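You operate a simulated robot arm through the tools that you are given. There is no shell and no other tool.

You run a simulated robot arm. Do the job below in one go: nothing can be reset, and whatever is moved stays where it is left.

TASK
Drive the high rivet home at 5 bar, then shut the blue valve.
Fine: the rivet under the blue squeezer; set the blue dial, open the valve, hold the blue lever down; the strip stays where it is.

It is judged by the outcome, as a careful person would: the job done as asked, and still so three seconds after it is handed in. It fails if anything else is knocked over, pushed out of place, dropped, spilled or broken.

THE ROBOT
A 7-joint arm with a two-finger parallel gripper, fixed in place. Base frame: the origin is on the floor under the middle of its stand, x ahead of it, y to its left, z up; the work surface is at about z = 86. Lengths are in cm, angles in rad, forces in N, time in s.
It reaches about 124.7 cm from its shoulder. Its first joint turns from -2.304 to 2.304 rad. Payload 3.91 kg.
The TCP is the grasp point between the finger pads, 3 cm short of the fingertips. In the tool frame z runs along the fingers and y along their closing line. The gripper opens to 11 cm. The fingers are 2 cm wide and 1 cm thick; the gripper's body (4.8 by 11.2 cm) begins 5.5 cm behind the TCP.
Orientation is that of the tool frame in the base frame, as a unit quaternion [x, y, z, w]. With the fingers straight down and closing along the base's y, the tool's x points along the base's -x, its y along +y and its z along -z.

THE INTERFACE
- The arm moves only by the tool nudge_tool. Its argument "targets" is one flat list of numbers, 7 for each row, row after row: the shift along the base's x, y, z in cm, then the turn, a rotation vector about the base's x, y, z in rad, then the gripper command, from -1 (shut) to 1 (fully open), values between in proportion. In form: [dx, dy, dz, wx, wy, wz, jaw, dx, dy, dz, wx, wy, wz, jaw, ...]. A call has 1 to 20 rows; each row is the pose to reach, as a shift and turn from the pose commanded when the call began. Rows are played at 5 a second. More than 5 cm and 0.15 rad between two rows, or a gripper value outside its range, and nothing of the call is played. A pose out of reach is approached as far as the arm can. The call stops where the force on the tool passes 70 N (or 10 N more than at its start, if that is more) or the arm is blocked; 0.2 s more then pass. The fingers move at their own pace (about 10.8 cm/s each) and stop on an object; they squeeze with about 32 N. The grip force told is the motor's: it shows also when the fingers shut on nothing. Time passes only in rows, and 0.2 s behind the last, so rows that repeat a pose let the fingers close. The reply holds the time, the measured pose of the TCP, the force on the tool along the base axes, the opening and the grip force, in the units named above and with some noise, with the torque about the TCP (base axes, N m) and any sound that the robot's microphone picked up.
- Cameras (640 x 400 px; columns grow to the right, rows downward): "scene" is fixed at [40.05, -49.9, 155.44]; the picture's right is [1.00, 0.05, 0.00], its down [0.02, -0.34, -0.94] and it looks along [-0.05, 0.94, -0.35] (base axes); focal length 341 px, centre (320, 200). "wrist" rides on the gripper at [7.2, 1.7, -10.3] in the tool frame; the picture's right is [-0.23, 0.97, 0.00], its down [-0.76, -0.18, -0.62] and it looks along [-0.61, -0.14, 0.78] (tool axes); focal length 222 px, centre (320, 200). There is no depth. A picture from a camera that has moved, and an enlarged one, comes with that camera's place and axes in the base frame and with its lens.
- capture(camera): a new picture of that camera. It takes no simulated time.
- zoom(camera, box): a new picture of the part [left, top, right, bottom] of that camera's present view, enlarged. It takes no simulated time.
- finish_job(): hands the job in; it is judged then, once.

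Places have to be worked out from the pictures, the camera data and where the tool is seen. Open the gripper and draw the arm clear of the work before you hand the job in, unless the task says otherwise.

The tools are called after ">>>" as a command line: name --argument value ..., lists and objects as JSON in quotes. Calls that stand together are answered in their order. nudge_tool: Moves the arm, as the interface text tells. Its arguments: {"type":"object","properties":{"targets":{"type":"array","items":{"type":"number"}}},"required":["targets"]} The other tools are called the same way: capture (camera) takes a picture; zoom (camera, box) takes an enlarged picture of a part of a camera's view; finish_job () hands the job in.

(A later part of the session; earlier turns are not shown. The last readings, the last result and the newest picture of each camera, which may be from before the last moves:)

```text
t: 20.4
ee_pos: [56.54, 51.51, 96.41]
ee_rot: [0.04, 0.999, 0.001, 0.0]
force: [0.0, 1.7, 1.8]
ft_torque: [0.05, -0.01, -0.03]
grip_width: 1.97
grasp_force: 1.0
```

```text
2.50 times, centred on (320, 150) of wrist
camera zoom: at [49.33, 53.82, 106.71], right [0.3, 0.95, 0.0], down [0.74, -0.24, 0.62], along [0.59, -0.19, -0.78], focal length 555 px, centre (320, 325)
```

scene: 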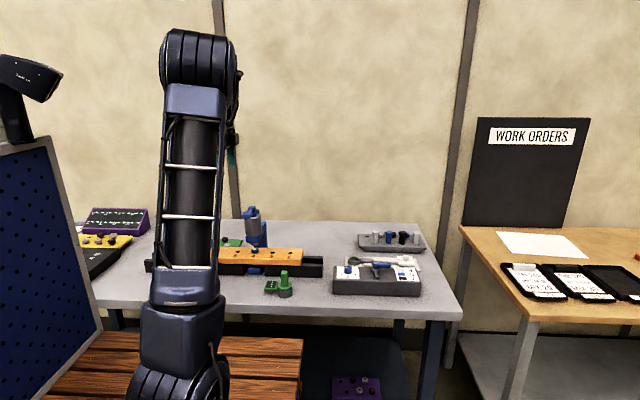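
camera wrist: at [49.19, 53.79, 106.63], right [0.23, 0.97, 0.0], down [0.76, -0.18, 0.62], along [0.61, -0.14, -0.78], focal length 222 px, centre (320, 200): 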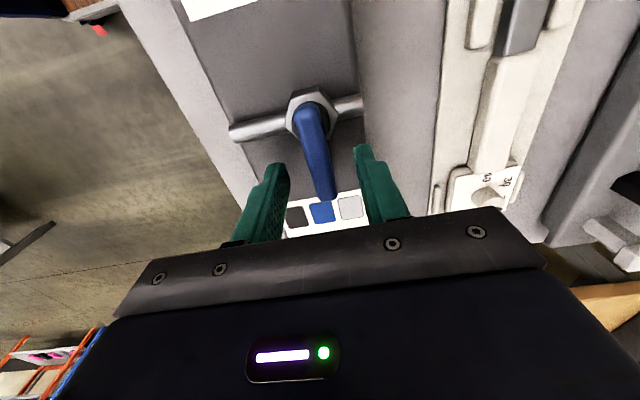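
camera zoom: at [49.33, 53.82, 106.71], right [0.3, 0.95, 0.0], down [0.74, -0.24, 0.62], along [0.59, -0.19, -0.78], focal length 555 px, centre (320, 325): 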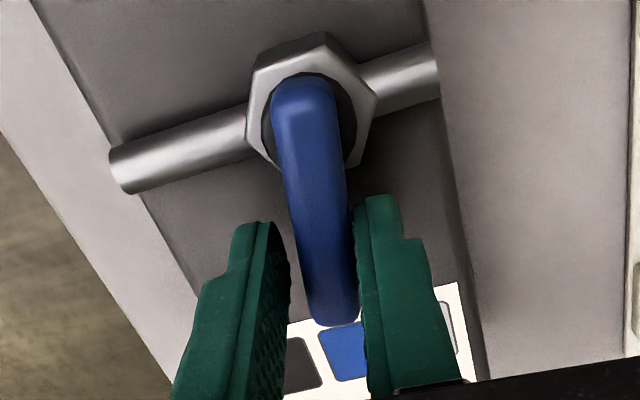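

Clockwise is free (under 2 N) and the handle follows, so it opens toward −y, in line with the pipe. I follow the arc about the pivot (53.1, 52.25), raised 0.5 cm so the tips clear the pipe, to about 57° and then check.

>>> nudge_tool --targets '[-0.05, -0.1, 0.5, 0, 0, -0.05, -0.66, -0.19, -0.32, 0.5, 0, 0, -0.14, -0.66, -0.35, -0.735, 0.5, 0, 0, -0.27, -0.66, -0.57, -1.12, 0.5, 0, 0, -0.4, -0.66, -0.84, -1.48, 0.5, 0, 0, -0.53, -0.66, -1.15, -1.79, 0.5, 0, 0, -0.66, -0.66, -1.5, -2.07, 0.5, 0, 0, -0.79, -0.66, -1.88, -2.295, 0.5, 0, 0, -0.92, -0.66, -1.88, -2.295, 0.5, 0, 0, -0.92, -0.66]'

>>> zoom --camera "wrist" --box '[220, 70, 420, 230]'

>>> zoom --camera "scene" --box '[354, 240, 434, 290]'

```text
t: 22.4
ee_pos: [54.64, 49.15, 96.87]
ee_rot: [0.481, 0.877, 0.0, 0.0]
force: [0.6, -0.1, -0.8]
ft_torque: [-0.03, -0.03, -0.04]
grip_width: 1.89
grasp_force: 0.1
```

```text
2.50 times, centred on (320, 150) of wrist
camera zoom: at [52.04, 56.28, 107.13], right [0.94, 0.33, 0.0], down [0.26, -0.74, 0.62], along [0.21, -0.59, -0.78], focal length 555 px, centre (320, 325)
```

zoom: 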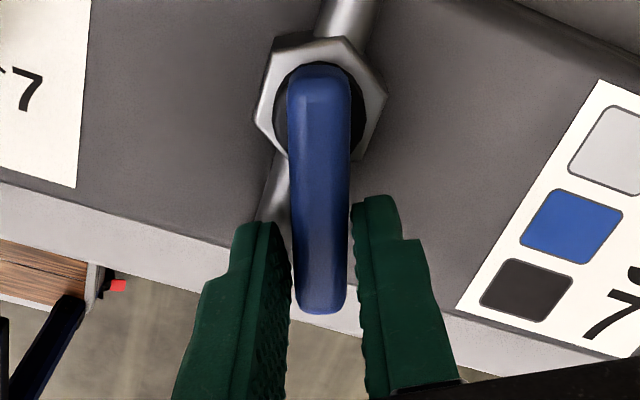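

```text
8.00 times, centred on (394, 265) of scene
camera zoom: at [40.05, -49.9, 155.44], right [1.0, 0.05, 0.0], down [0.02, -0.34, -0.94], along [-0.05, 0.94, -0.35], focal length 2726 px, centre (-272, -320)
```

zoom: 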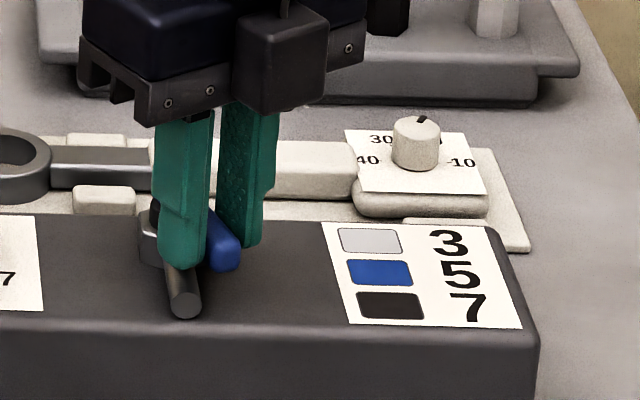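

The handle follows with nearly no force. I continue the arc to in‑line with the pipe (90°), with a slight extra to feel the stop.

>>> nudge_tool --targets '[-0.41, -0.175, 0, 0, 0, -0.13, -0.66, -0.835, -0.296, 0, 0, 0, -0.26, -0.66, -1.274, -0.361, 0, 0, 0, -0.39, -0.66, -1.65, -0.371, 0, 0, 0, -0.5, -0.66, -1.89, -0.355, 0, 0, 0, -0.571, -0.66, -2.0, -0.355, 0, 0, 0, -0.571, -0.66, -2.0, -0.355, 0, 0, 0, -0.571, -0.66]'

>>> zoom --camera "wrist" --box '[220, 70, 420, 230]'

>>> zoom --camera "scene" --box '[354, 240, 434, 290]'

```text
t: 24.0
ee_pos: [52.72, 48.82, 96.95]
ee_rot: [0.708, 0.707, 0.001, 0.001]
force: [22.0, 7.0, 0.3]
ft_torque: [0.27, -0.33, -0.07]
grip_width: 2.92
grasp_force: 10.8
```

```text
2.50 times, centred on (320, 150) of wrist
camera zoom: at [54.33, 56.17, 107.22], right [0.97, -0.23, 0.0], down [-0.18, -0.76, 0.62], along [-0.14, -0.61, -0.78], focal length 555 px, centre (320, 325)
```

zoom: 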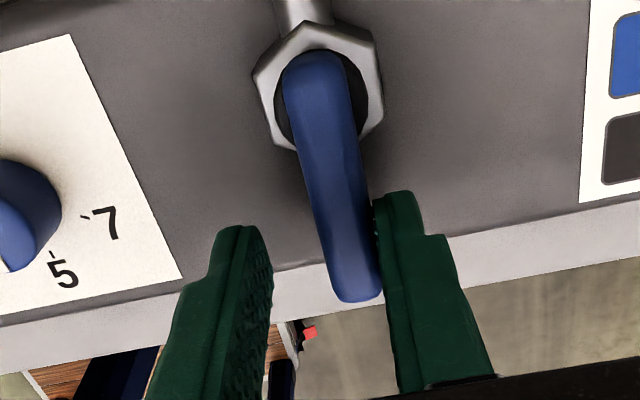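

```text
8.00 times, centred on (394, 265) of scene
camera zoom: at [40.05, -49.9, 155.44], right [1.0, 0.05, 0.0], down [0.02, -0.34, -0.94], along [-0.05, 0.94, -0.35], focal length 2726 px, centre (-272, -320)
```

zoom: 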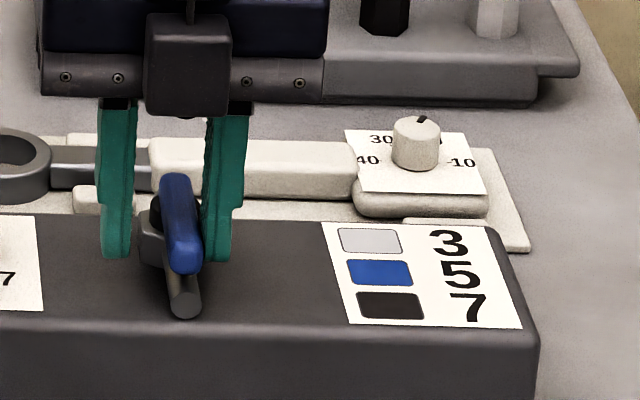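

The handle is at its stop, lying along the pipe: the valve is open. I relieve the push, open the fingers and lift clear.

>>> nudge_tool --targets '[0.4, 0, 0, 0, 0, 0, -0.66, 0.4, 0, 0, 0, 0, 0, -0.1, 0.4, 0, 0, 0, 0, 0, -0.1, 0.4, 0, 3, 0, 0, 0, -0.1, 0.4, 0, 7, 0, 0, 0, -0.1, 0.4, 0, 11, 0, 0, 0, -0.1, 0.4, 0, 11, 0, 0, 0, -0.1]'

>>> capture --camera "wrist"

>>> zoom --camera "scene" --box '[320, 230, 432, 300]'

```text
t: 25.6
ee_pos: [52.91, 49.01, 107.79]
ee_rot: [0.708, 0.706, 0.0, 0.001]
force: [-0.7, 0.6, 0.0]
ft_torque: [0.0, -0.01, 0.02]
grip_width: 4.93
grasp_force: 0.0
```

```text
taken
camera wrist: at [54.64, 56.17, 118.17], right [0.97, -0.23, 0.0], down [-0.18, -0.76, 0.62], along [-0.14, -0.61, -0.78], focal length 222 px, centre (320, 200)
```

wrist: 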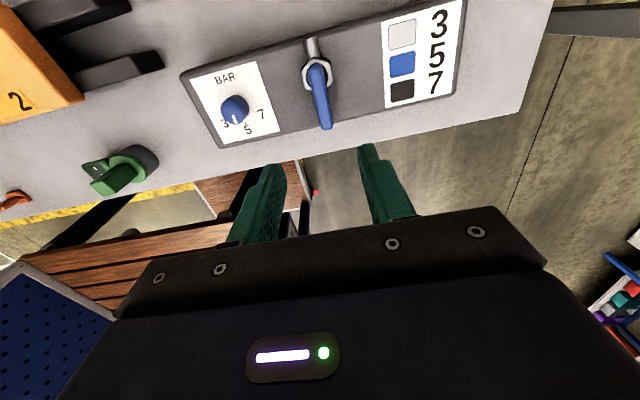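

```text
5.71 times, centred on (376, 265) of scene
camera zoom: at [40.05, -49.9, 155.44], right [1.0, 0.05, 0.0], down [0.02, -0.34, -0.94], along [-0.05, 0.94, -0.35], focal length 1947 px, centre (0, -171)
```

zoom: 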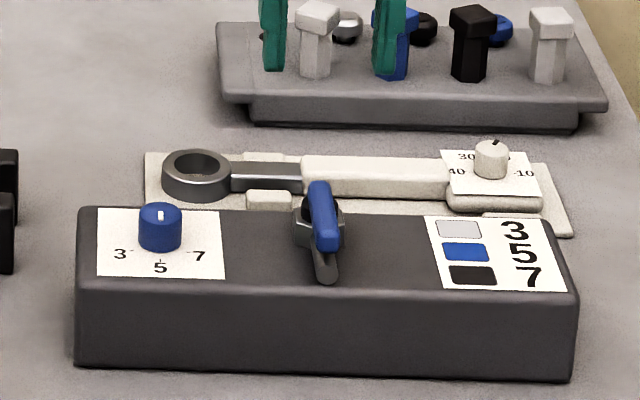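

The handle lies along the pipe, the dial reads 5 and the box has not shifted. Now I rise, close the fingers, and travel toward the squeezer, turning the tool back on the way.

>>> nudge_tool --targets '[-1, 0, 3, 0, 0, 0.143, -0.1, -3, 0, 6, 0, 0, 0.286, -0.5, -5.5, 0, 9, 0, 0, 0.429, -1, -8.5, 0, 11.5, 0, 0, 0.572, -1, -11.5, 0, 14, 0, 0, 0.715, -1, -14.5, 0, 16, 0, 0, 0.858, -1, -17.5, 0, 17.5, 0, 0, 1.0, -1, -20.5, 0, 18.7, 0, 0, 1.143, -1, -23.5, 0, 18.7, 0, 0, 1.286, -1, -26, 0, 18.7, 0, 0, 1.429, -1, -27.5, 0, 18.7, 0, 0, 1.571, -1, -27.5, 0, 18.7, 0, 0, 1.571, -1]'

>>> capture --camera "scene"

>>> capture --camera "wrist"

```text
t: 28.2
ee_pos: [25.64, 48.86, 126.59]
ee_rot: [-0.001, 1.0, 0.001, 0.0]
force: [0.0, 0.2, -0.2]
ft_torque: [-0.01, 0.01, 0.01]
grip_width: 0.0
grasp_force: 32.3
```

```text
taken
```

scene: 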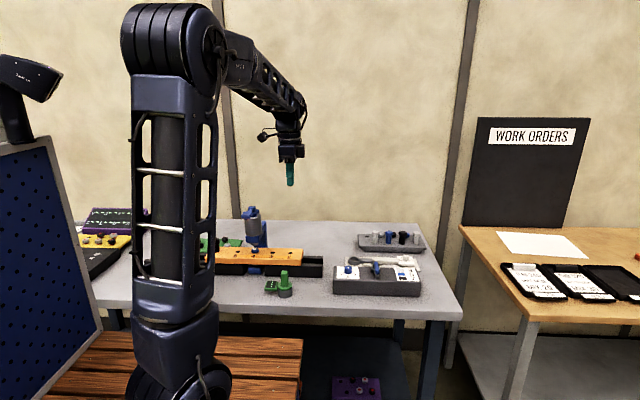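

```text
taken
camera wrist: at [18.21, 50.55, 136.89], right [0.23, 0.97, 0.0], down [0.76, -0.18, 0.62], along [0.61, -0.14, -0.78], focal length 222 px, centre (320, 200)
```

wrist: 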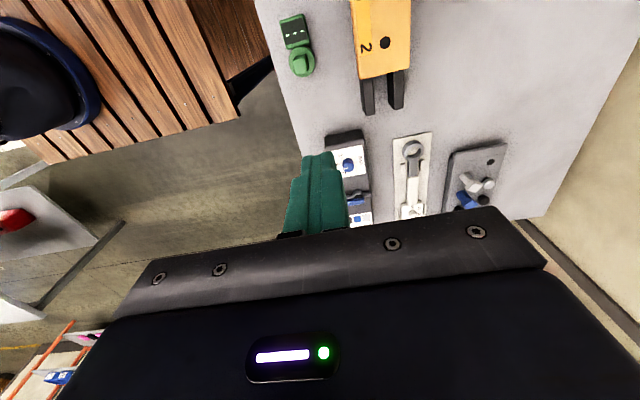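

All clear. I now turn the tool a further quarter turn (closing line along x) and stop at about (16, 46, 122), to the side and front of the lever, to view it.

>>> nudge_tool --targets '[-1, -0.3, 0, 0, 0, 0.143, -1, -2, -0.6, 0, 0, 0, 0.286, -1, -3, -0.9, 0, 0, 0, 0.429, -1, -4, -1.2, -0.6, 0, 0, 0.572, -1, -5, -1.5, -1.2, 0, 0, 0.715, -1, -6, -1.8, -1.8, 0, 0, 0.858, -1, -7, -2.1, -2.4, 0, 0, 1.0, -1, -8, -2.4, -3, 0, 0, 1.143, -1, -9, -2.7, -3.6, 0, 0, 1.286, -1, -9.5, -2.85, -4.2, 0, 0, 1.429, -1, -9.5, -2.85, -4.6, 0, 0, 1.571, -1, -9.5, -2.85, -4.6, 0, 0, 1.571, -1]'

>>> capture --camera "wrist"

>>> capture --camera "scene"

```text
t: 30.8
ee_pos: [16.09, 45.94, 122.03]
ee_rot: [0.708, -0.706, 0.0, 0.001]
force: [-0.5, 0.7, 0.3]
ft_torque: [0.03, -0.04, 0.02]
grip_width: 0.01
grasp_force: 32.1
```

```text
taken
camera wrist: at [14.25, 38.8, 132.28], right [-0.97, 0.23, 0.0], down [0.18, 0.76, 0.62], along [0.14, 0.61, -0.78], focal length 222 px, centre (320, 200)
```

wrist: 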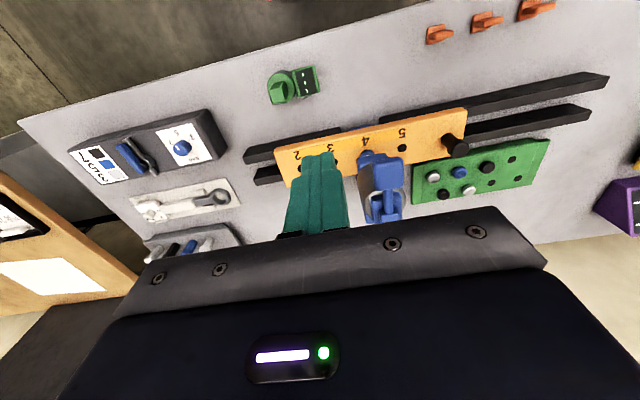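

```text
taken
```

scene: 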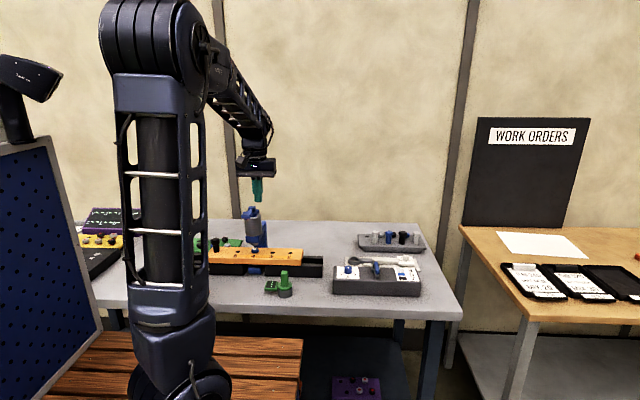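

>>> zoom --camera "wrist" --box '[330, 110, 490, 240]'

>>> zoom --camera "scene" --box '[220, 150, 300, 270]'

```text
3.08 times, centred on (410, 175) of wrist
camera zoom: at [14.25, 38.8, 132.28], right [-0.97, 0.23, 0.0], down [0.18, 0.76, 0.62], along [0.14, 0.61, -0.78], focal length 684 px, centre (43, 277)
```

zoom: 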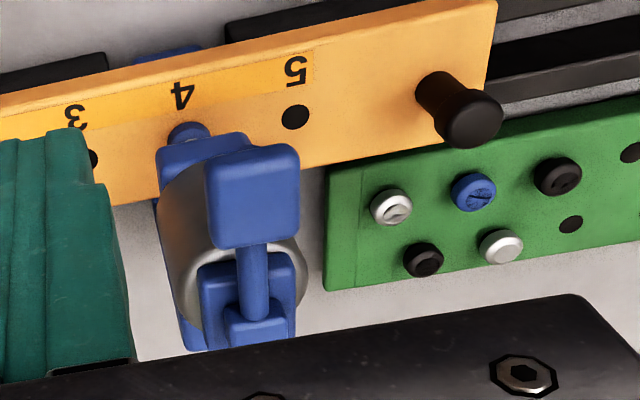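

```text
3.33 times, centred on (260, 210) of scene
camera zoom: at [40.05, -49.9, 155.44], right [1.0, 0.05, 0.0], down [0.02, -0.34, -0.94], along [-0.05, 0.94, -0.35], focal length 1136 px, centre (520, 167)
```

zoom: 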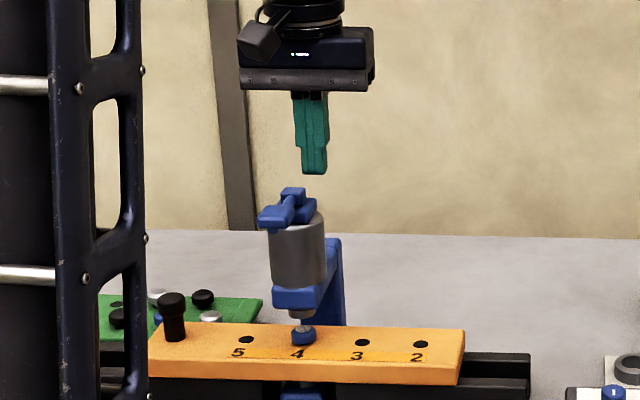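

Three sightings agree on the paddle's top centre at about (10.1, 53.2, 112.4). I bring the closed fingertips over it, stopping about 3 cm above.

>>> nudge_tool --targets '[-2, 2.3, 0, 0, 0, 0, -1, -4, 4.6, 0, 0, 0, 0, -1, -5.95, 6.9, 0, 0, 0, 0, -1, -5.95, 6.9, -2, 0, 0, 0, -1, -5.95, 6.9, -3.5, 0, 0, 0, -1, -5.95, 6.9, -3.5, 0, 0, 0, -1]'

>>> zoom --camera "scene" --box '[220, 170, 300, 270]'

>>> capture --camera "wrist"

```text
t: 32.2
ee_pos: [10.1, 52.94, 118.49]
ee_rot: [-0.707, 0.707, 0.0, 0.0]
force: [-0.4, 0.5, -0.6]
ft_torque: [0.01, 0.01, 0.02]
grip_width: 0.0
grasp_force: 32.1
```

```text
4.00 times, centred on (260, 220) of scene
camera zoom: at [40.05, -49.9, 155.44], right [1.0, 0.05, 0.0], down [0.02, -0.34, -0.94], along [-0.05, 0.94, -0.35], focal length 1363 px, centre (560, 120)
```

zoom: 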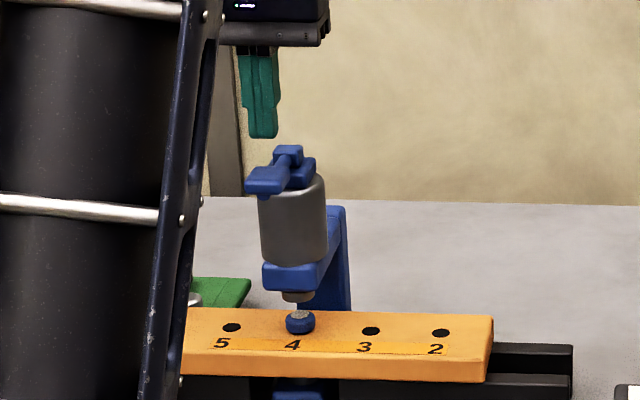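

```text
taken
camera wrist: at [8.31, 45.8, 128.77], right [-0.97, 0.23, 0.0], down [0.18, 0.76, 0.62], along [0.14, 0.61, -0.78], focal length 222 px, centre (320, 200)
```

wrist: 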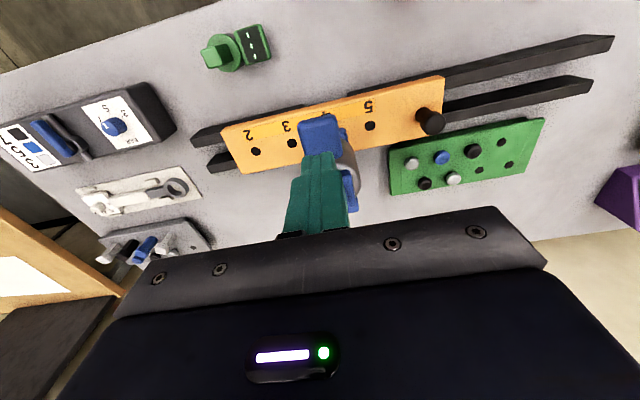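

The tips line up above the paddle and the rivet is in clear view of the scene camera. I lower slowly to touch the paddle.

>>> nudge_tool --targets '[0, 0.1, -1.5, 0, 0, 0, -1, 0, 0.1, -2.5, 0, 0, 0, -1, 0, 0.1, -3.0, 0, 0, 0, -1, 0, 0.1, -3.4, 0, 0, 0, -1, 0, 0.1, -3.4, 0, 0, 0, -1]'

>>> zoom --camera "scene" --box '[180, 170, 340, 270]'

```text
t: 33.4
ee_pos: [10.05, 52.97, 115.17]
ee_rot: [-0.707, 0.707, 0.0, 0.001]
force: [0.3, -1.7, 3.4]
ft_torque: [0.01, 0.0, -0.04]
grip_width: 0.0
grasp_force: 32.7
```

```text
4.00 times, centred on (260, 220) of scene
camera zoom: at [40.05, -49.9, 155.44], right [1.0, 0.05, 0.0], down [0.02, -0.34, -0.94], along [-0.05, 0.94, -0.35], focal length 1363 px, centre (560, 120)
```

zoom: 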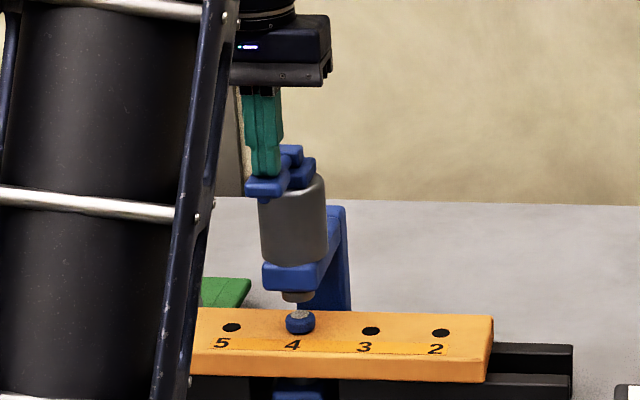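

Contact: about 3 N at tip height z ≈ 112.2. I press the lever further down in small steps.

>>> nudge_tool --targets '[0, 0, -0.3, 0, 0, 0, -1, 0, 0, -0.6, 0, 0, 0, -1, 0, 0, -0.9, 0, 0, 0, -1, 0, 0, -0.9, 0, 0, 0, -1]'

>>> zoom --camera "scene" --box '[180, 170, 340, 270]'

```text
t: 34.4
ee_pos: [9.99, 52.98, 114.16]
ee_rot: [0.707, -0.707, 0.0, 0.0]
force: [0.4, -4.0, 6.5]
ft_torque: [-0.09, -0.04, 0.04]
grip_width: 0.0
grasp_force: 31.6
```

```text
4.00 times, centred on (260, 220) of scene
camera zoom: at [40.05, -49.9, 155.44], right [1.0, 0.05, 0.0], down [0.02, -0.34, -0.94], along [-0.05, 0.94, -0.35], focal length 1363 px, centre (560, 120)
```

zoom: 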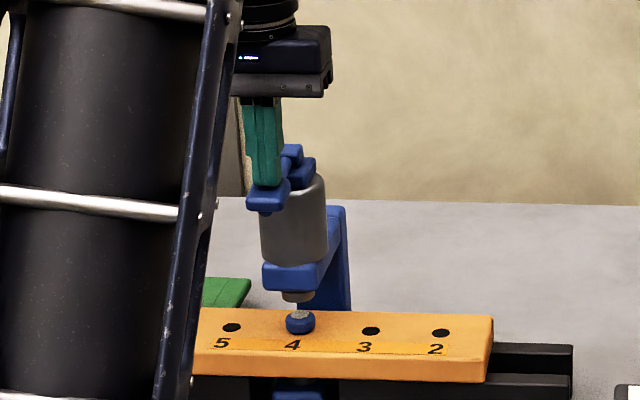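

The lever yields with a light spring (6.5 N), rivet not moved yet. I press further.

>>> nudge_tool --targets '[0, 0.05, -0.3, 0, 0, 0, -1, 0, 0.1, -0.6, 0, 0, 0, -1, 0, 0.15, -0.9, 0, 0, 0, -1, 0, 0.15, -0.9, 0, 0, 0, -1]'

>>> zoom --camera "scene" --box '[180, 170, 340, 270]'

```text
t: 35.4
ee_pos: [10.12, 53.05, 113.32]
ee_rot: [-0.707, 0.707, 0.0, 0.0]
force: [-2.7, -6.1, 7.0]
ft_torque: [-0.11, 0.09, 0.06]
grip_width: 0.0
grasp_force: 32.1
```

```text
4.00 times, centred on (260, 220) of scene
camera zoom: at [40.05, -49.9, 155.44], right [1.0, 0.05, 0.0], down [0.02, -0.34, -0.94], along [-0.05, 0.94, -0.35], focal length 1363 px, centre (560, 120)
```

zoom: 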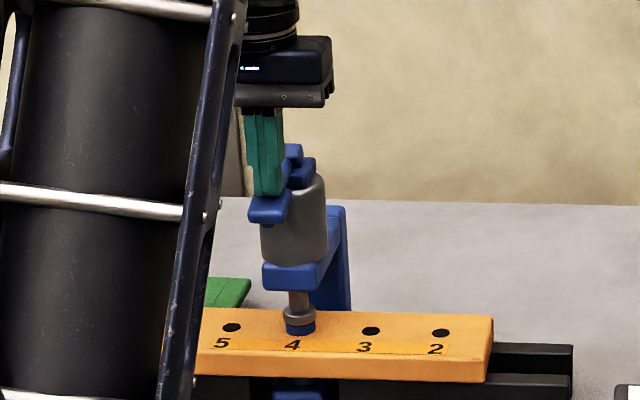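

The ram has come down onto the rivet. I press 0.4 cm more and hold the lever, watching the rivet.

>>> nudge_tool --targets '[0, 0.05, -0.2, 0, 0, 0, -1, 0, 0.1, -0.4, 0, 0, 0, -1, 0, 0.1, -0.4, 0, 0, 0, -1, 0, 0.1, -0.4, 0, 0, 0, -1, 0, 0.1, -0.4, 0, 0, 0, -1]'

>>> zoom --camera "scene" --box '[225, 200, 305, 250]'

>>> zoom --camera "scene" --box '[234, 230, 274, 255]'

```text
t: 36.6
ee_pos: [10.05, 53.16, 113.08]
ee_rot: [-0.707, 0.707, 0.001, 0.001]
force: [3.8, -28.5, 57.2]
ft_torque: [-0.25, -0.11, 0.06]
grip_width: 0.0
grasp_force: 32.6
```

```text
8.00 times, centred on (265, 225) of scene
camera zoom: at [40.05, -49.9, 155.44], right [1.0, 0.05, 0.0], down [0.02, -0.34, -0.94], along [-0.05, 0.94, -0.35], focal length 2726 px, centre (760, 0)
```

zoom: 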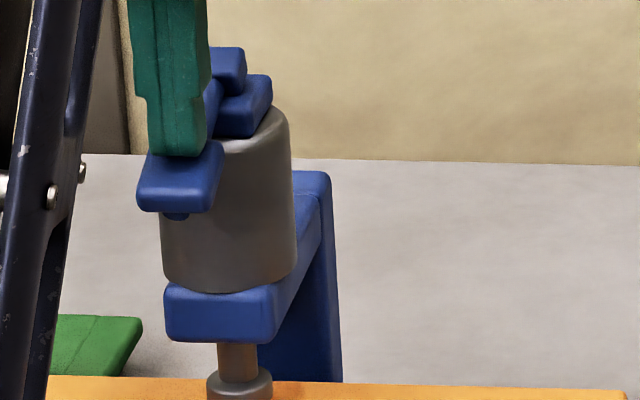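

```text
16.00 times, centred on (254, 242) of scene
camera zoom: at [40.05, -49.9, 155.44], right [1.0, 0.05, 0.0], down [0.02, -0.34, -0.94], along [-0.05, 0.94, -0.35], focal length 5452 px, centre (1376, -480)
```

zoom: 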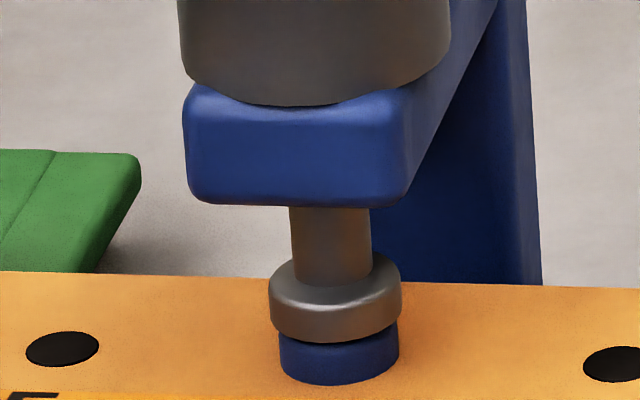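

The lever is at its bottom stop (57 N on the tool). I ease off about 0.2 cm to keep it down with less force and hold for a couple of seconds, then compare the rivet.

>>> nudge_tool --targets '[0, 0, 0.15, 0, 0, 0, -1, 0, 0, 0.15, 0, 0, 0, -1, 0, 0, 0.15, 0, 0, 0, -1, 0, 0, 0.15, 0, 0, 0, -1, 0, 0, 0.15, 0, 0, 0, -1, 0, 0, 0.15, 0, 0, 0, -1, 0, 0, 0.15, 0, 0, 0, -1, 0, 0, 0.15, 0, 0, 0, -1]'

>>> zoom --camera "scene" --box '[234, 230, 274, 255]'

>>> zoom --camera "scene" --box '[215, 200, 311, 270]'

```text
t: 38.4
ee_pos: [10.05, 53.05, 113.12]
ee_rot: [-0.707, 0.707, 0.0, -0.001]
force: [3.6, -21.9, 39.7]
ft_torque: [-0.25, -0.11, -0.07]
grip_width: 0.02
grasp_force: 31.7
```

```text
16.00 times, centred on (254, 242) of scene
camera zoom: at [40.05, -49.9, 155.44], right [1.0, 0.05, 0.0], down [0.02, -0.34, -0.94], along [-0.05, 0.94, -0.35], focal length 5452 px, centre (1376, -480)
```

zoom: 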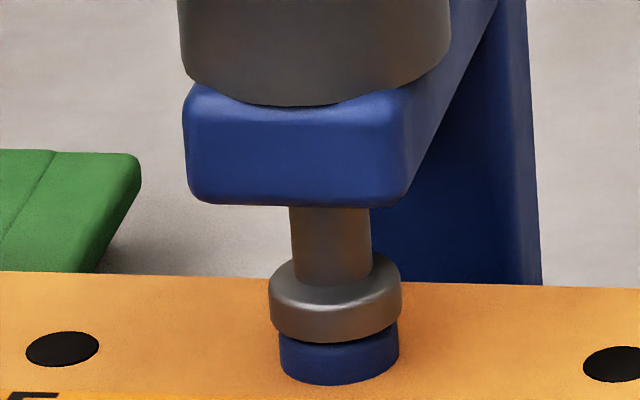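

```text
5.71 times, centred on (263, 235) of scene
camera zoom: at [40.05, -49.9, 155.44], right [1.0, 0.05, 0.0], down [0.02, -0.34, -0.94], along [-0.05, 0.94, -0.35], focal length 1947 px, centre (646, 0)
```

zoom: 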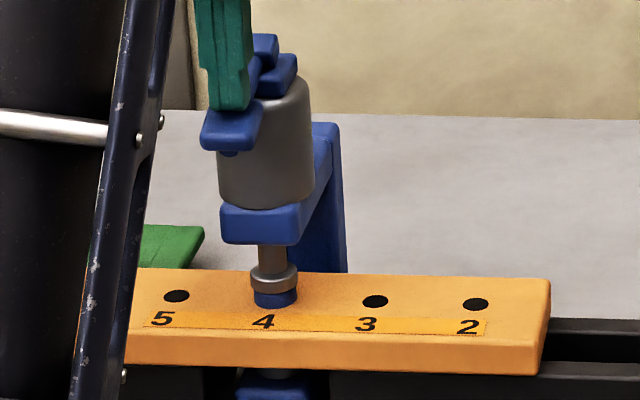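

The ram sits steadily on the rivet head. I keep holding about three more seconds to make sure the drive is complete, then compare again.

>>> nudge_tool --targets '[0, 0, 0, 0, 0, 0, -1, 0, 0, 0, 0, 0, 0, -1, 0, 0, 0, 0, 0, 0, -1, 0, 0, 0, 0, 0, 0, -1, 0, 0, 0, 0, 0, 0, -1, 0, 0, 0, 0, 0, 0, -1, 0, 0, 0, 0, 0, 0, -1, 0, 0, 0, 0, 0, 0, -1, 0, 0, 0, 0, 0, 0, -1, 0, 0, 0, 0, 0, 0, -1, 0, 0, 0, 0, 0, 0, -1, 0, 0, 0, 0, 0, 0, -1, 0, 0, 0, 0, 0, 0, -1]'

>>> zoom --camera "scene" --box '[234, 230, 274, 255]'

>>> zoom --camera "wrist" --box '[250, 80, 410, 240]'

>>> zoom --camera "scene" --box '[320, 230, 432, 300]'

```text
t: 41.2
ee_pos: [10.07, 53.14, 113.16]
ee_rot: [0.708, -0.707, -0.001, 0.0]
force: [2.0, -21.0, 37.0]
ft_torque: [-0.23, -0.08, -0.04]
grip_width: 0.01
grasp_force: 32.2
```

```text
16.00 times, centred on (254, 242) of scene
camera zoom: at [40.05, -49.9, 155.44], right [1.0, 0.05, 0.0], down [0.02, -0.34, -0.94], along [-0.05, 0.94, -0.35], focal length 5452 px, centre (1376, -480)
```

zoom: 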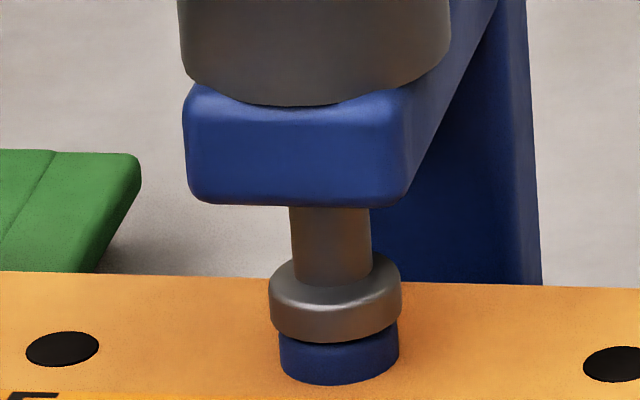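

```text
2.50 times, centred on (330, 160) of wrist
camera zoom: at [8.29, 45.95, 123.46], right [-0.97, 0.23, 0.0], down [0.18, 0.76, 0.62], along [0.14, 0.61, -0.78], focal length 555 px, centre (295, 300)
```

zoom: 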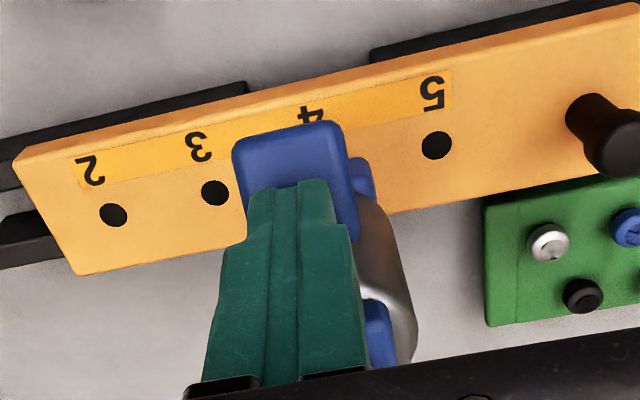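

```text
5.71 times, centred on (376, 265) of scene
camera zoom: at [40.05, -49.9, 155.44], right [1.0, 0.05, 0.0], down [0.02, -0.34, -0.94], along [-0.05, 0.94, -0.35], focal length 1947 px, centre (0, -171)
```

zoom: 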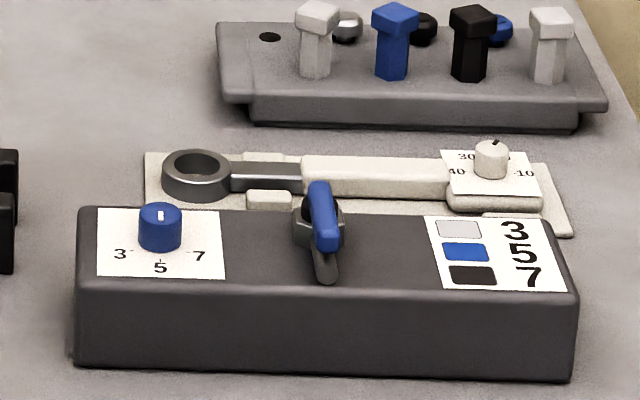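

Nothing changes any more under the held lever. I release it by rising straight up and then inspect the rivet.

>>> nudge_tool --targets '[0, 0, 0.5, 0, 0, 0, -1, 0, 0, 1.0, 0, 0, 0, -1, 0, 0, 1.6, 0, 0, 0, -1, 0, 0, 2.4, 0, 0, 0, -1, 0, 0, 4, 0, 0, 0, -1, 0, 0, 7, 0, 0, 0, -1, 0, 0, 7, 0, 0, 0, -1, 0, 0, 7, 0, 0, 0, -1]'

>>> zoom --camera "scene" --box '[234, 230, 274, 255]'

>>> zoom --camera "scene" --box '[215, 200, 311, 270]'

```text
t: 43.0
ee_pos: [9.95, 53.22, 120.04]
ee_rot: [0.707, -0.707, 0.0, 0.001]
force: [0.1, -0.1, 0.7]
ft_torque: [-0.01, -0.04, 0.0]
grip_width: 0.01
grasp_force: 31.9
```

```text
16.00 times, centred on (254, 242) of scene
camera zoom: at [40.05, -49.9, 155.44], right [1.0, 0.05, 0.0], down [0.02, -0.34, -0.94], along [-0.05, 0.94, -0.35], focal length 5452 px, centre (1376, -480)
```

zoom: 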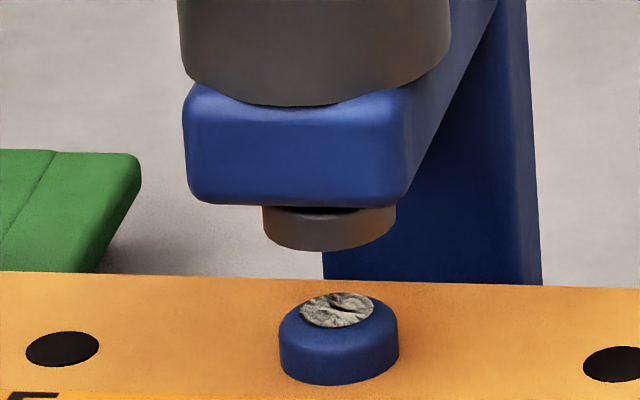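

```text
5.71 times, centred on (263, 235) of scene
camera zoom: at [40.05, -49.9, 155.44], right [1.0, 0.05, 0.0], down [0.02, -0.34, -0.94], along [-0.05, 0.94, -0.35], focal length 1947 px, centre (646, 0)
```

zoom: 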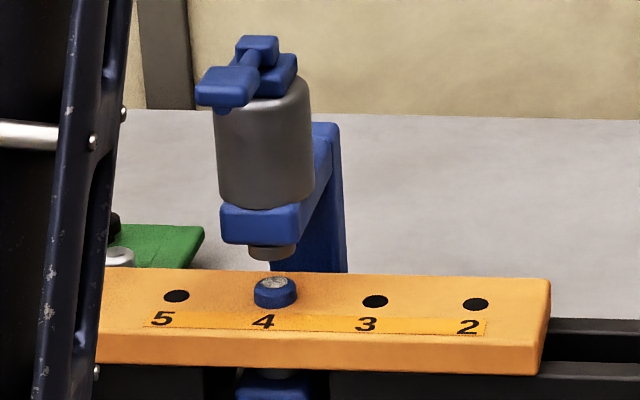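

The rivet top sits lower than before (about 0.3 cm) and the head now appears seated on the strip. I zoom in more to check for any remaining gap.

>>> zoom --camera "scene" --box '[246, 244, 264, 256]'

>>> zoom --camera "scene" --box '[240, 245, 270, 275]'

>>> capture --camera "wrist"

```text
16.00 times, centred on (255, 250) of scene
camera zoom: at [40.05, -49.9, 155.44], right [1.0, 0.05, 0.0], down [0.02, -0.34, -0.94], along [-0.05, 0.94, -0.35], focal length 5452 px, centre (1360, -600)
```

zoom: 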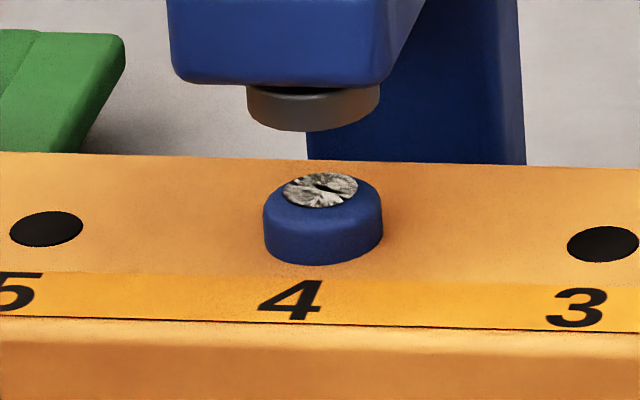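

```text
13.33 times, centred on (255, 260) of scene
camera zoom: at [40.05, -49.9, 155.44], right [1.0, 0.05, 0.0], down [0.02, -0.34, -0.94], along [-0.05, 0.94, -0.35], focal length 4544 px, centre (1187, -600)
```

zoom: 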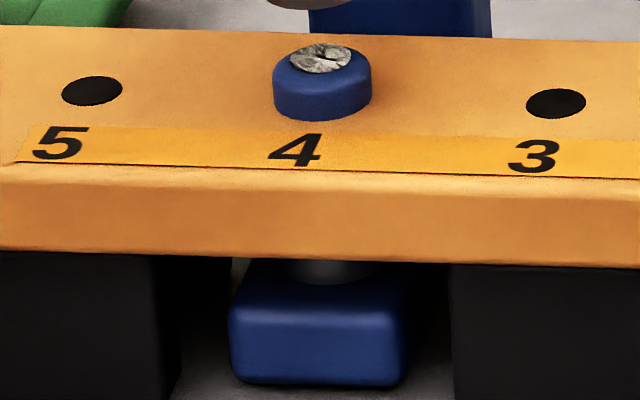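

```text
taken
camera wrist: at [8.21, 46.05, 130.34], right [-0.97, 0.23, 0.0], down [0.18, 0.76, 0.62], along [0.14, 0.61, -0.78], focal length 222 px, centre (320, 200)
```

wrist: 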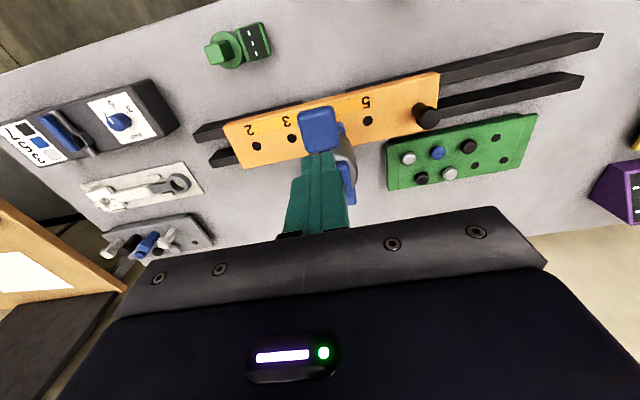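

The head now sits flat on the strip, about 0.4 cm lower than before, and the strip is where it was: the rivet is home. Now back to the valve: I rise and travel with the tool turning back the way it came.

>>> nudge_tool --targets '[0, -1.5, 2, 0, 0, 0, -1, 1, -3, 4, 0, 0, -0.143, -1, 2, -4.4, 6.5, 0, 0, -0.286, -1, 3.5, -4.4, 6.5, 0, 0, -0.429, -1, 5, -4.4, 6.5, 0, 0, -0.572, -1, 6.5, -4.4, 6.5, 0, 0, -0.715, -1, 8, -4.4, 6.5, 0, 0, -0.858, -1, 9.5, -4.4, 6.5, 0, 0, -1.0, -1, 11, -4.4, 6.5, 0, 0, -1.143, -1, 12.5, -4.4, 6.5, 0, 0, -1.286, -1, 14, -4.4, 6.5, 0, 0, -1.429, -1, 15.4, -4.4, 6.5, 0, 0, -1.571, -1, 15.4, -4.4, 6.5, 0, 0, -1.571, -1]'

>>> zoom --camera "scene" --box '[234, 230, 274, 255]'

>>> capture --camera "scene"

```text
t: 45.8
ee_pos: [25.46, 48.84, 126.47]
ee_rot: [0.001, 1.0, 0.001, -0.001]
force: [0.9, -0.2, -0.2]
ft_torque: [0.01, 0.0, 0.0]
grip_width: 0.01
grasp_force: 31.8
```

```text
16.00 times, centred on (254, 242) of scene
camera zoom: at [40.05, -49.9, 155.44], right [1.0, 0.05, 0.0], down [0.02, -0.34, -0.94], along [-0.05, 0.94, -0.35], focal length 5452 px, centre (1376, -480)
```

zoom: 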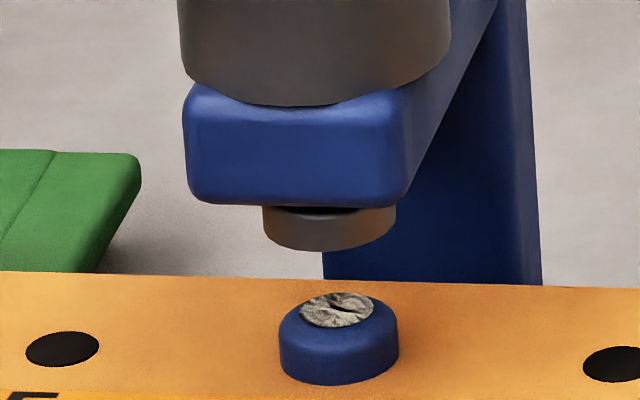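

```text
taken
```

scene: 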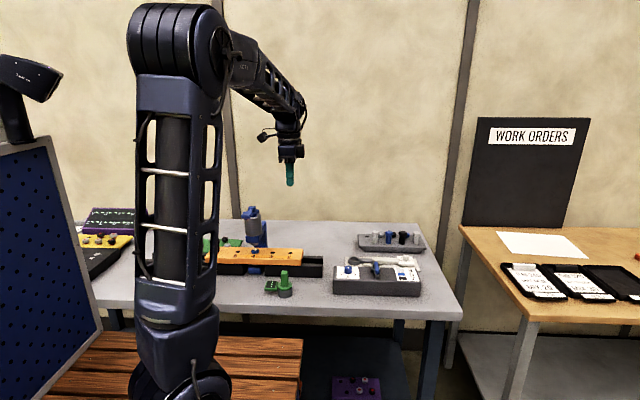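

The rivet stays seated. I carry on back over the valve, turning the tool so the fingers will straddle the handle, and open them to 5 cm.

>>> nudge_tool --targets '[1.5, 0, 0, 0, 0, -0.143, -1, 4, 0, 0, 0, 0, -0.286, -1, 7, 0, 0, 0, 0, -0.429, -1, 10, 0, -1.2, 0, 0, -0.572, -0.5, 13, 0, -2.7, 0, 0, -0.715, -0.1, 16, 0, -4.7, 0, 0, -0.858, -0.1, 19, 0, -7.2, 0, 0, -1.0, -0.1, 22, 0, -9.7, 0, 0, -1.143, -0.1, 25, 0, -12.5, 0, 0, -1.286, -0.1, 27, 0, -15.5, 0, 0, -1.429, -0.1, 27.9, 0.05, -18.65, 0, 0, -1.571, -0.1, 27.9, 0.05, -18.65, 0, 0, -1.571, -0.1]'

>>> capture --camera "wrist"

>>> zoom --camera "wrist" --box '[260, 10, 400, 150]'

```text
t: 48.4
ee_pos: [53.48, 48.94, 107.98]
ee_rot: [0.708, 0.706, 0.0, -0.001]
force: [-0.3, -1.1, -0.1]
ft_torque: [0.0, -0.03, -0.01]
grip_width: 4.95
grasp_force: 0.1
```

```text
taken
camera wrist: at [54.97, 56.18, 118.22], right [0.97, -0.23, 0.0], down [-0.18, -0.76, 0.62], along [-0.14, -0.61, -0.78], focal length 222 px, centre (320, 200)
```

wrist: 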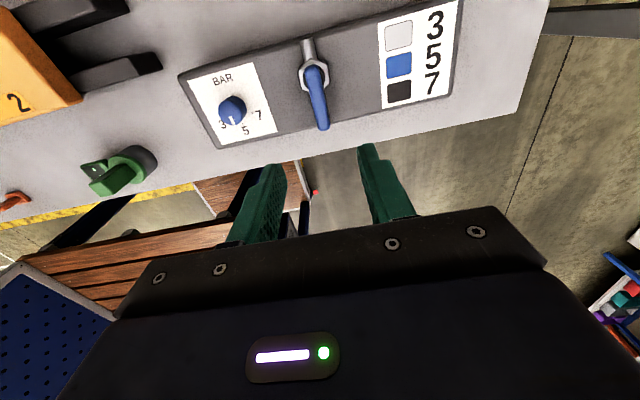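

```text
2.86 times, centred on (330, 80) of wrist
camera zoom: at [54.97, 56.18, 118.22], right [0.97, -0.23, 0.0], down [-0.18, -0.76, 0.62], along [-0.14, -0.61, -0.78], focal length 635 px, centre (291, 543)
```

zoom: 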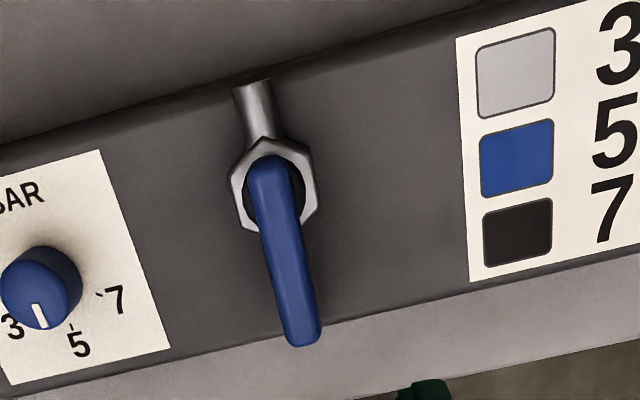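

The handle's centreline is at x ≈ 53.45 and the fingers straddle it (TCP x = 53.48). I lower to the former working height and narrow the gap to the loose cage.

>>> nudge_tool --targets '[0, 0, -4, 0, 0, 0, -0.1, 0, 0, -8, 0, 0, 0, -0.1, 0, 0, -10, 0, 0, 0, -0.1, 0, 0, -11, 0, 0, 0, -0.1, 0, 0, -11, 0, 0, 0, -0.4, 0, 0, -11, 0, 0, 0, -0.66, 0, 0, -11, 0, 0, 0, -0.66]'

>>> zoom --camera "wrist" --box '[220, 70, 420, 230]'

>>> zoom --camera "scene" --box '[354, 240, 434, 290]'

```text
t: 50.0
ee_pos: [53.26, 48.83, 96.95]
ee_rot: [0.708, 0.706, 0.0, 0.0]
force: [0.1, 0.3, 0.6]
ft_torque: [0.0, 0.02, 0.03]
grip_width: 1.85
grasp_force: 0.9
```

```text
2.50 times, centred on (320, 150) of wrist
camera zoom: at [54.89, 56.2, 107.24], right [0.97, -0.23, 0.0], down [-0.18, -0.76, 0.62], along [-0.14, -0.61, -0.78], focal length 555 px, centre (320, 325)
```

zoom: 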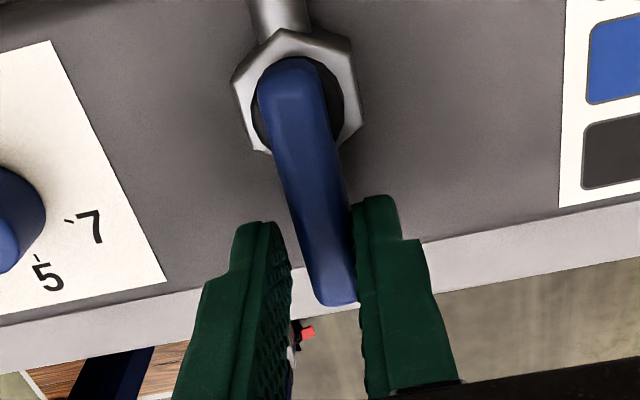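

```text
8.00 times, centred on (394, 265) of scene
camera zoom: at [40.05, -49.9, 155.44], right [1.0, 0.05, 0.0], down [0.02, -0.34, -0.94], along [-0.05, 0.94, -0.35], focal length 2726 px, centre (-272, -320)
```

zoom: 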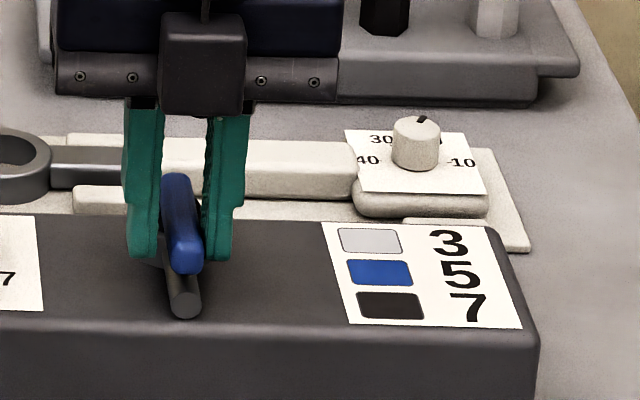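

The handle is caged. I follow the arc back counter‑clockwise about half way and check.

>>> nudge_tool --targets '[0.4, -0.05, 0, 0, 0, 0.04, -0.66, 0.78, -0.03, 0, 0, 0, 0.13, -0.66, 1.21, 0.1, 0, 0, 0, 0.26, -0.66, 1.61, 0.29, 0, 0, 0, 0.39, -0.66, 1.99, 0.52, 0, 0, 0, 0.52, -0.66, 2.33, 0.8, 0, 0, 0, 0.65, -0.66, 2.63, 1.12, 0, 0, 0, 0.78, -0.66, 2.63, 1.12, 0, 0, 0, 0.78, -0.66]'

>>> zoom --camera "wrist" --box '[220, 70, 420, 230]'

```text
t: 51.8
ee_pos: [56.17, 49.87, 96.98]
ee_rot: [0.386, 0.923, 0.0, 0.0]
force: [0.5, -0.9, -1.4]
ft_torque: [-0.02, 0.0, 0.02]
grip_width: 1.89
grasp_force: 0.2
```

```text
2.50 times, centred on (320, 150) of wrist
camera zoom: at [52.05, 56.4, 107.22], right [0.85, 0.52, 0.0], down [0.41, -0.67, 0.62], along [0.33, -0.53, -0.78], focal length 555 px, centre (320, 325)
```

zoom: 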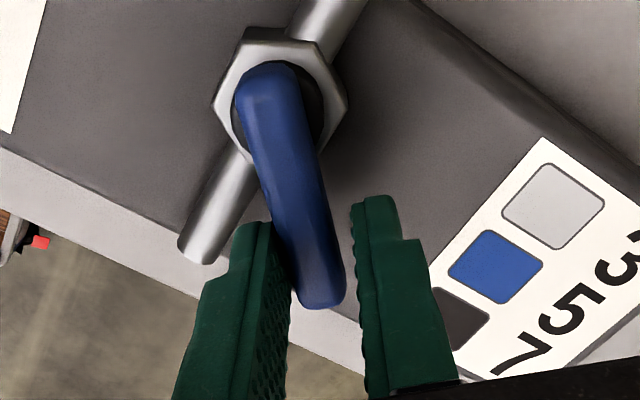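

The handle follows back smoothly. I complete the arc to the shut stop with a small extra push.

>>> nudge_tool --targets '[0.26, 0.36, 0, 0, 0, 0.13, -0.66, 0.48, 0.75, 0, 0, 0, 0.26, -0.66, 0.63, 1.17, 0, 0, 0, 0.39, -0.66, 0.74, 1.6, 0, 0, 0, 0.52, -0.66, 0.78, 2.04, 0, 0, 0, 0.65, -0.66, 0.77, 2.52, 0, 0, 0, 0.791, -0.66, 0.77, 2.78, 0, 0, 0, 0.791, -0.66, 0.77, 2.78, 0, 0, 0, 0.791, -0.66]'

>>> zoom --camera "wrist" --box '[220, 70, 420, 230]'

>>> zoom --camera "scene" --box '[354, 240, 434, 290]'

```text
t: 53.6
ee_pos: [56.77, 52.63, 96.77]
ee_rot: [0.0, 1.0, 0.0, 0.0]
force: [-0.7, -10.7, -0.6]
ft_torque: [-0.27, 0.18, 0.06]
grip_width: 2.45
grasp_force: 5.3
```

```text
2.50 times, centred on (320, 150) of wrist
camera zoom: at [49.44, 54.46, 107.17], right [0.23, 0.97, 0.0], down [0.76, -0.18, 0.62], along [0.61, -0.14, -0.78], focal length 555 px, centre (320, 325)
```

zoom: 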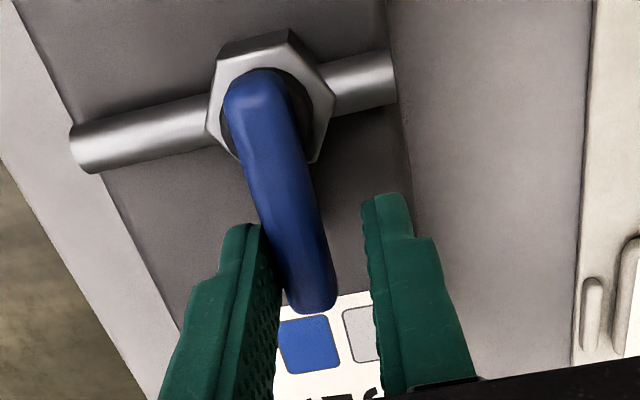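

```text
8.00 times, centred on (394, 265) of scene
camera zoom: at [40.05, -49.9, 155.44], right [1.0, 0.05, 0.0], down [0.02, -0.34, -0.94], along [-0.05, 0.94, -0.35], focal length 2726 px, centre (-272, -320)
```

zoom: 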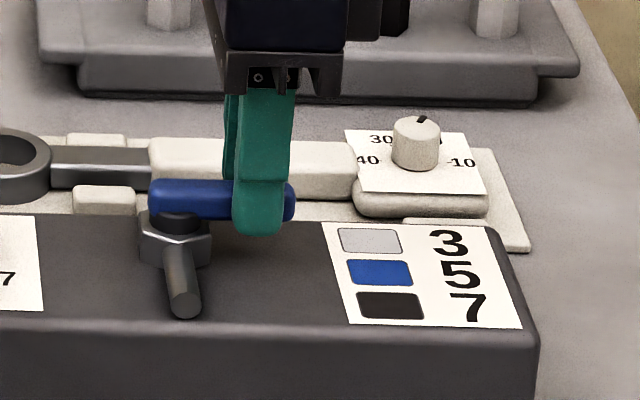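

The handle is at the shut stop (about 11 N back), across the pipe as at the start. I relieve the push, open the fingers and lift clear.

>>> nudge_tool --targets '[0, -0.35, 0, 0, 0, 0, -0.6, 0, -0.45, 0, 0, 0, 0, -0.15, 0, -0.45, 0, 0, 0, 0, -0.15, 0, -0.45, 3, 0, 0, 0, -0.15, 0, -0.45, 7, 0, 0, 0, -0.15, 0, -0.45, 11, 0, 0, 0, 0.3, -3, -0.45, 14, 0, 0, 0, 1, -3, -0.45, 14, 0, 0, 0, 1]'

>>> capture --camera "wrist"

>>> zoom --camera "scene" --box '[320, 230, 432, 300]'

>>> zoom --camera "scene" --box '[180, 190, 340, 290]'

```text
t: 55.4
ee_pos: [53.67, 52.37, 110.89]
ee_rot: [0.0, 1.0, 0.0, 0.001]
force: [0.2, -0.8, -0.7]
ft_torque: [0.01, 0.0, -0.01]
grip_width: 10.98
grasp_force: 0.0
```

```text
taken
camera wrist: at [46.37, 54.07, 121.3], right [0.23, 0.97, 0.0], down [0.76, -0.18, 0.62], along [0.61, -0.14, -0.78], focal length 222 px, centre (320, 200)
```

wrist: 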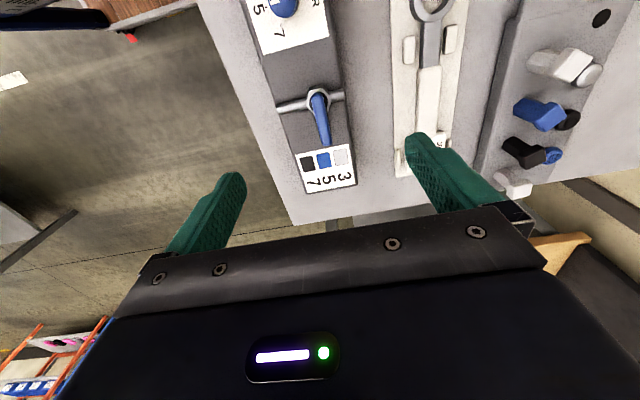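

```text
5.71 times, centred on (376, 265) of scene
camera zoom: at [40.05, -49.9, 155.44], right [1.0, 0.05, 0.0], down [0.02, -0.34, -0.94], along [-0.05, 0.94, -0.35], focal length 1947 px, centre (0, -171)
```

zoom: 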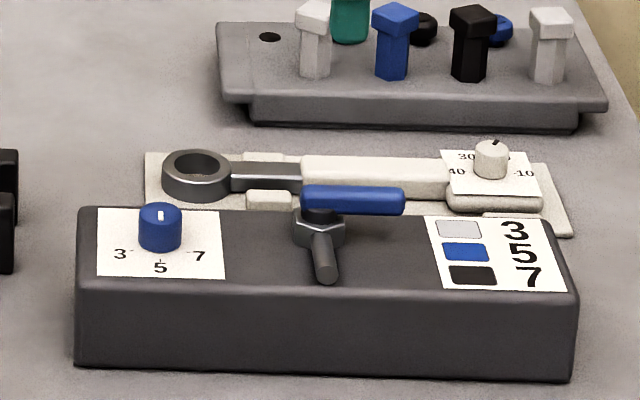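

```text
4.00 times, centred on (260, 240) of scene
camera zoom: at [40.05, -49.9, 155.44], right [1.0, 0.05, 0.0], down [0.02, -0.34, -0.94], along [-0.05, 0.94, -0.35], focal length 1363 px, centre (560, 40)
```

zoom: 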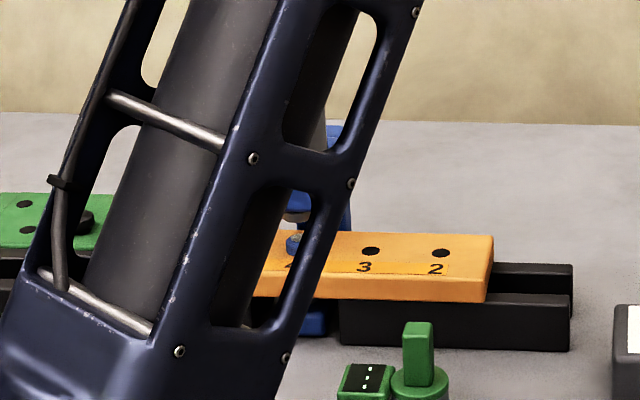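

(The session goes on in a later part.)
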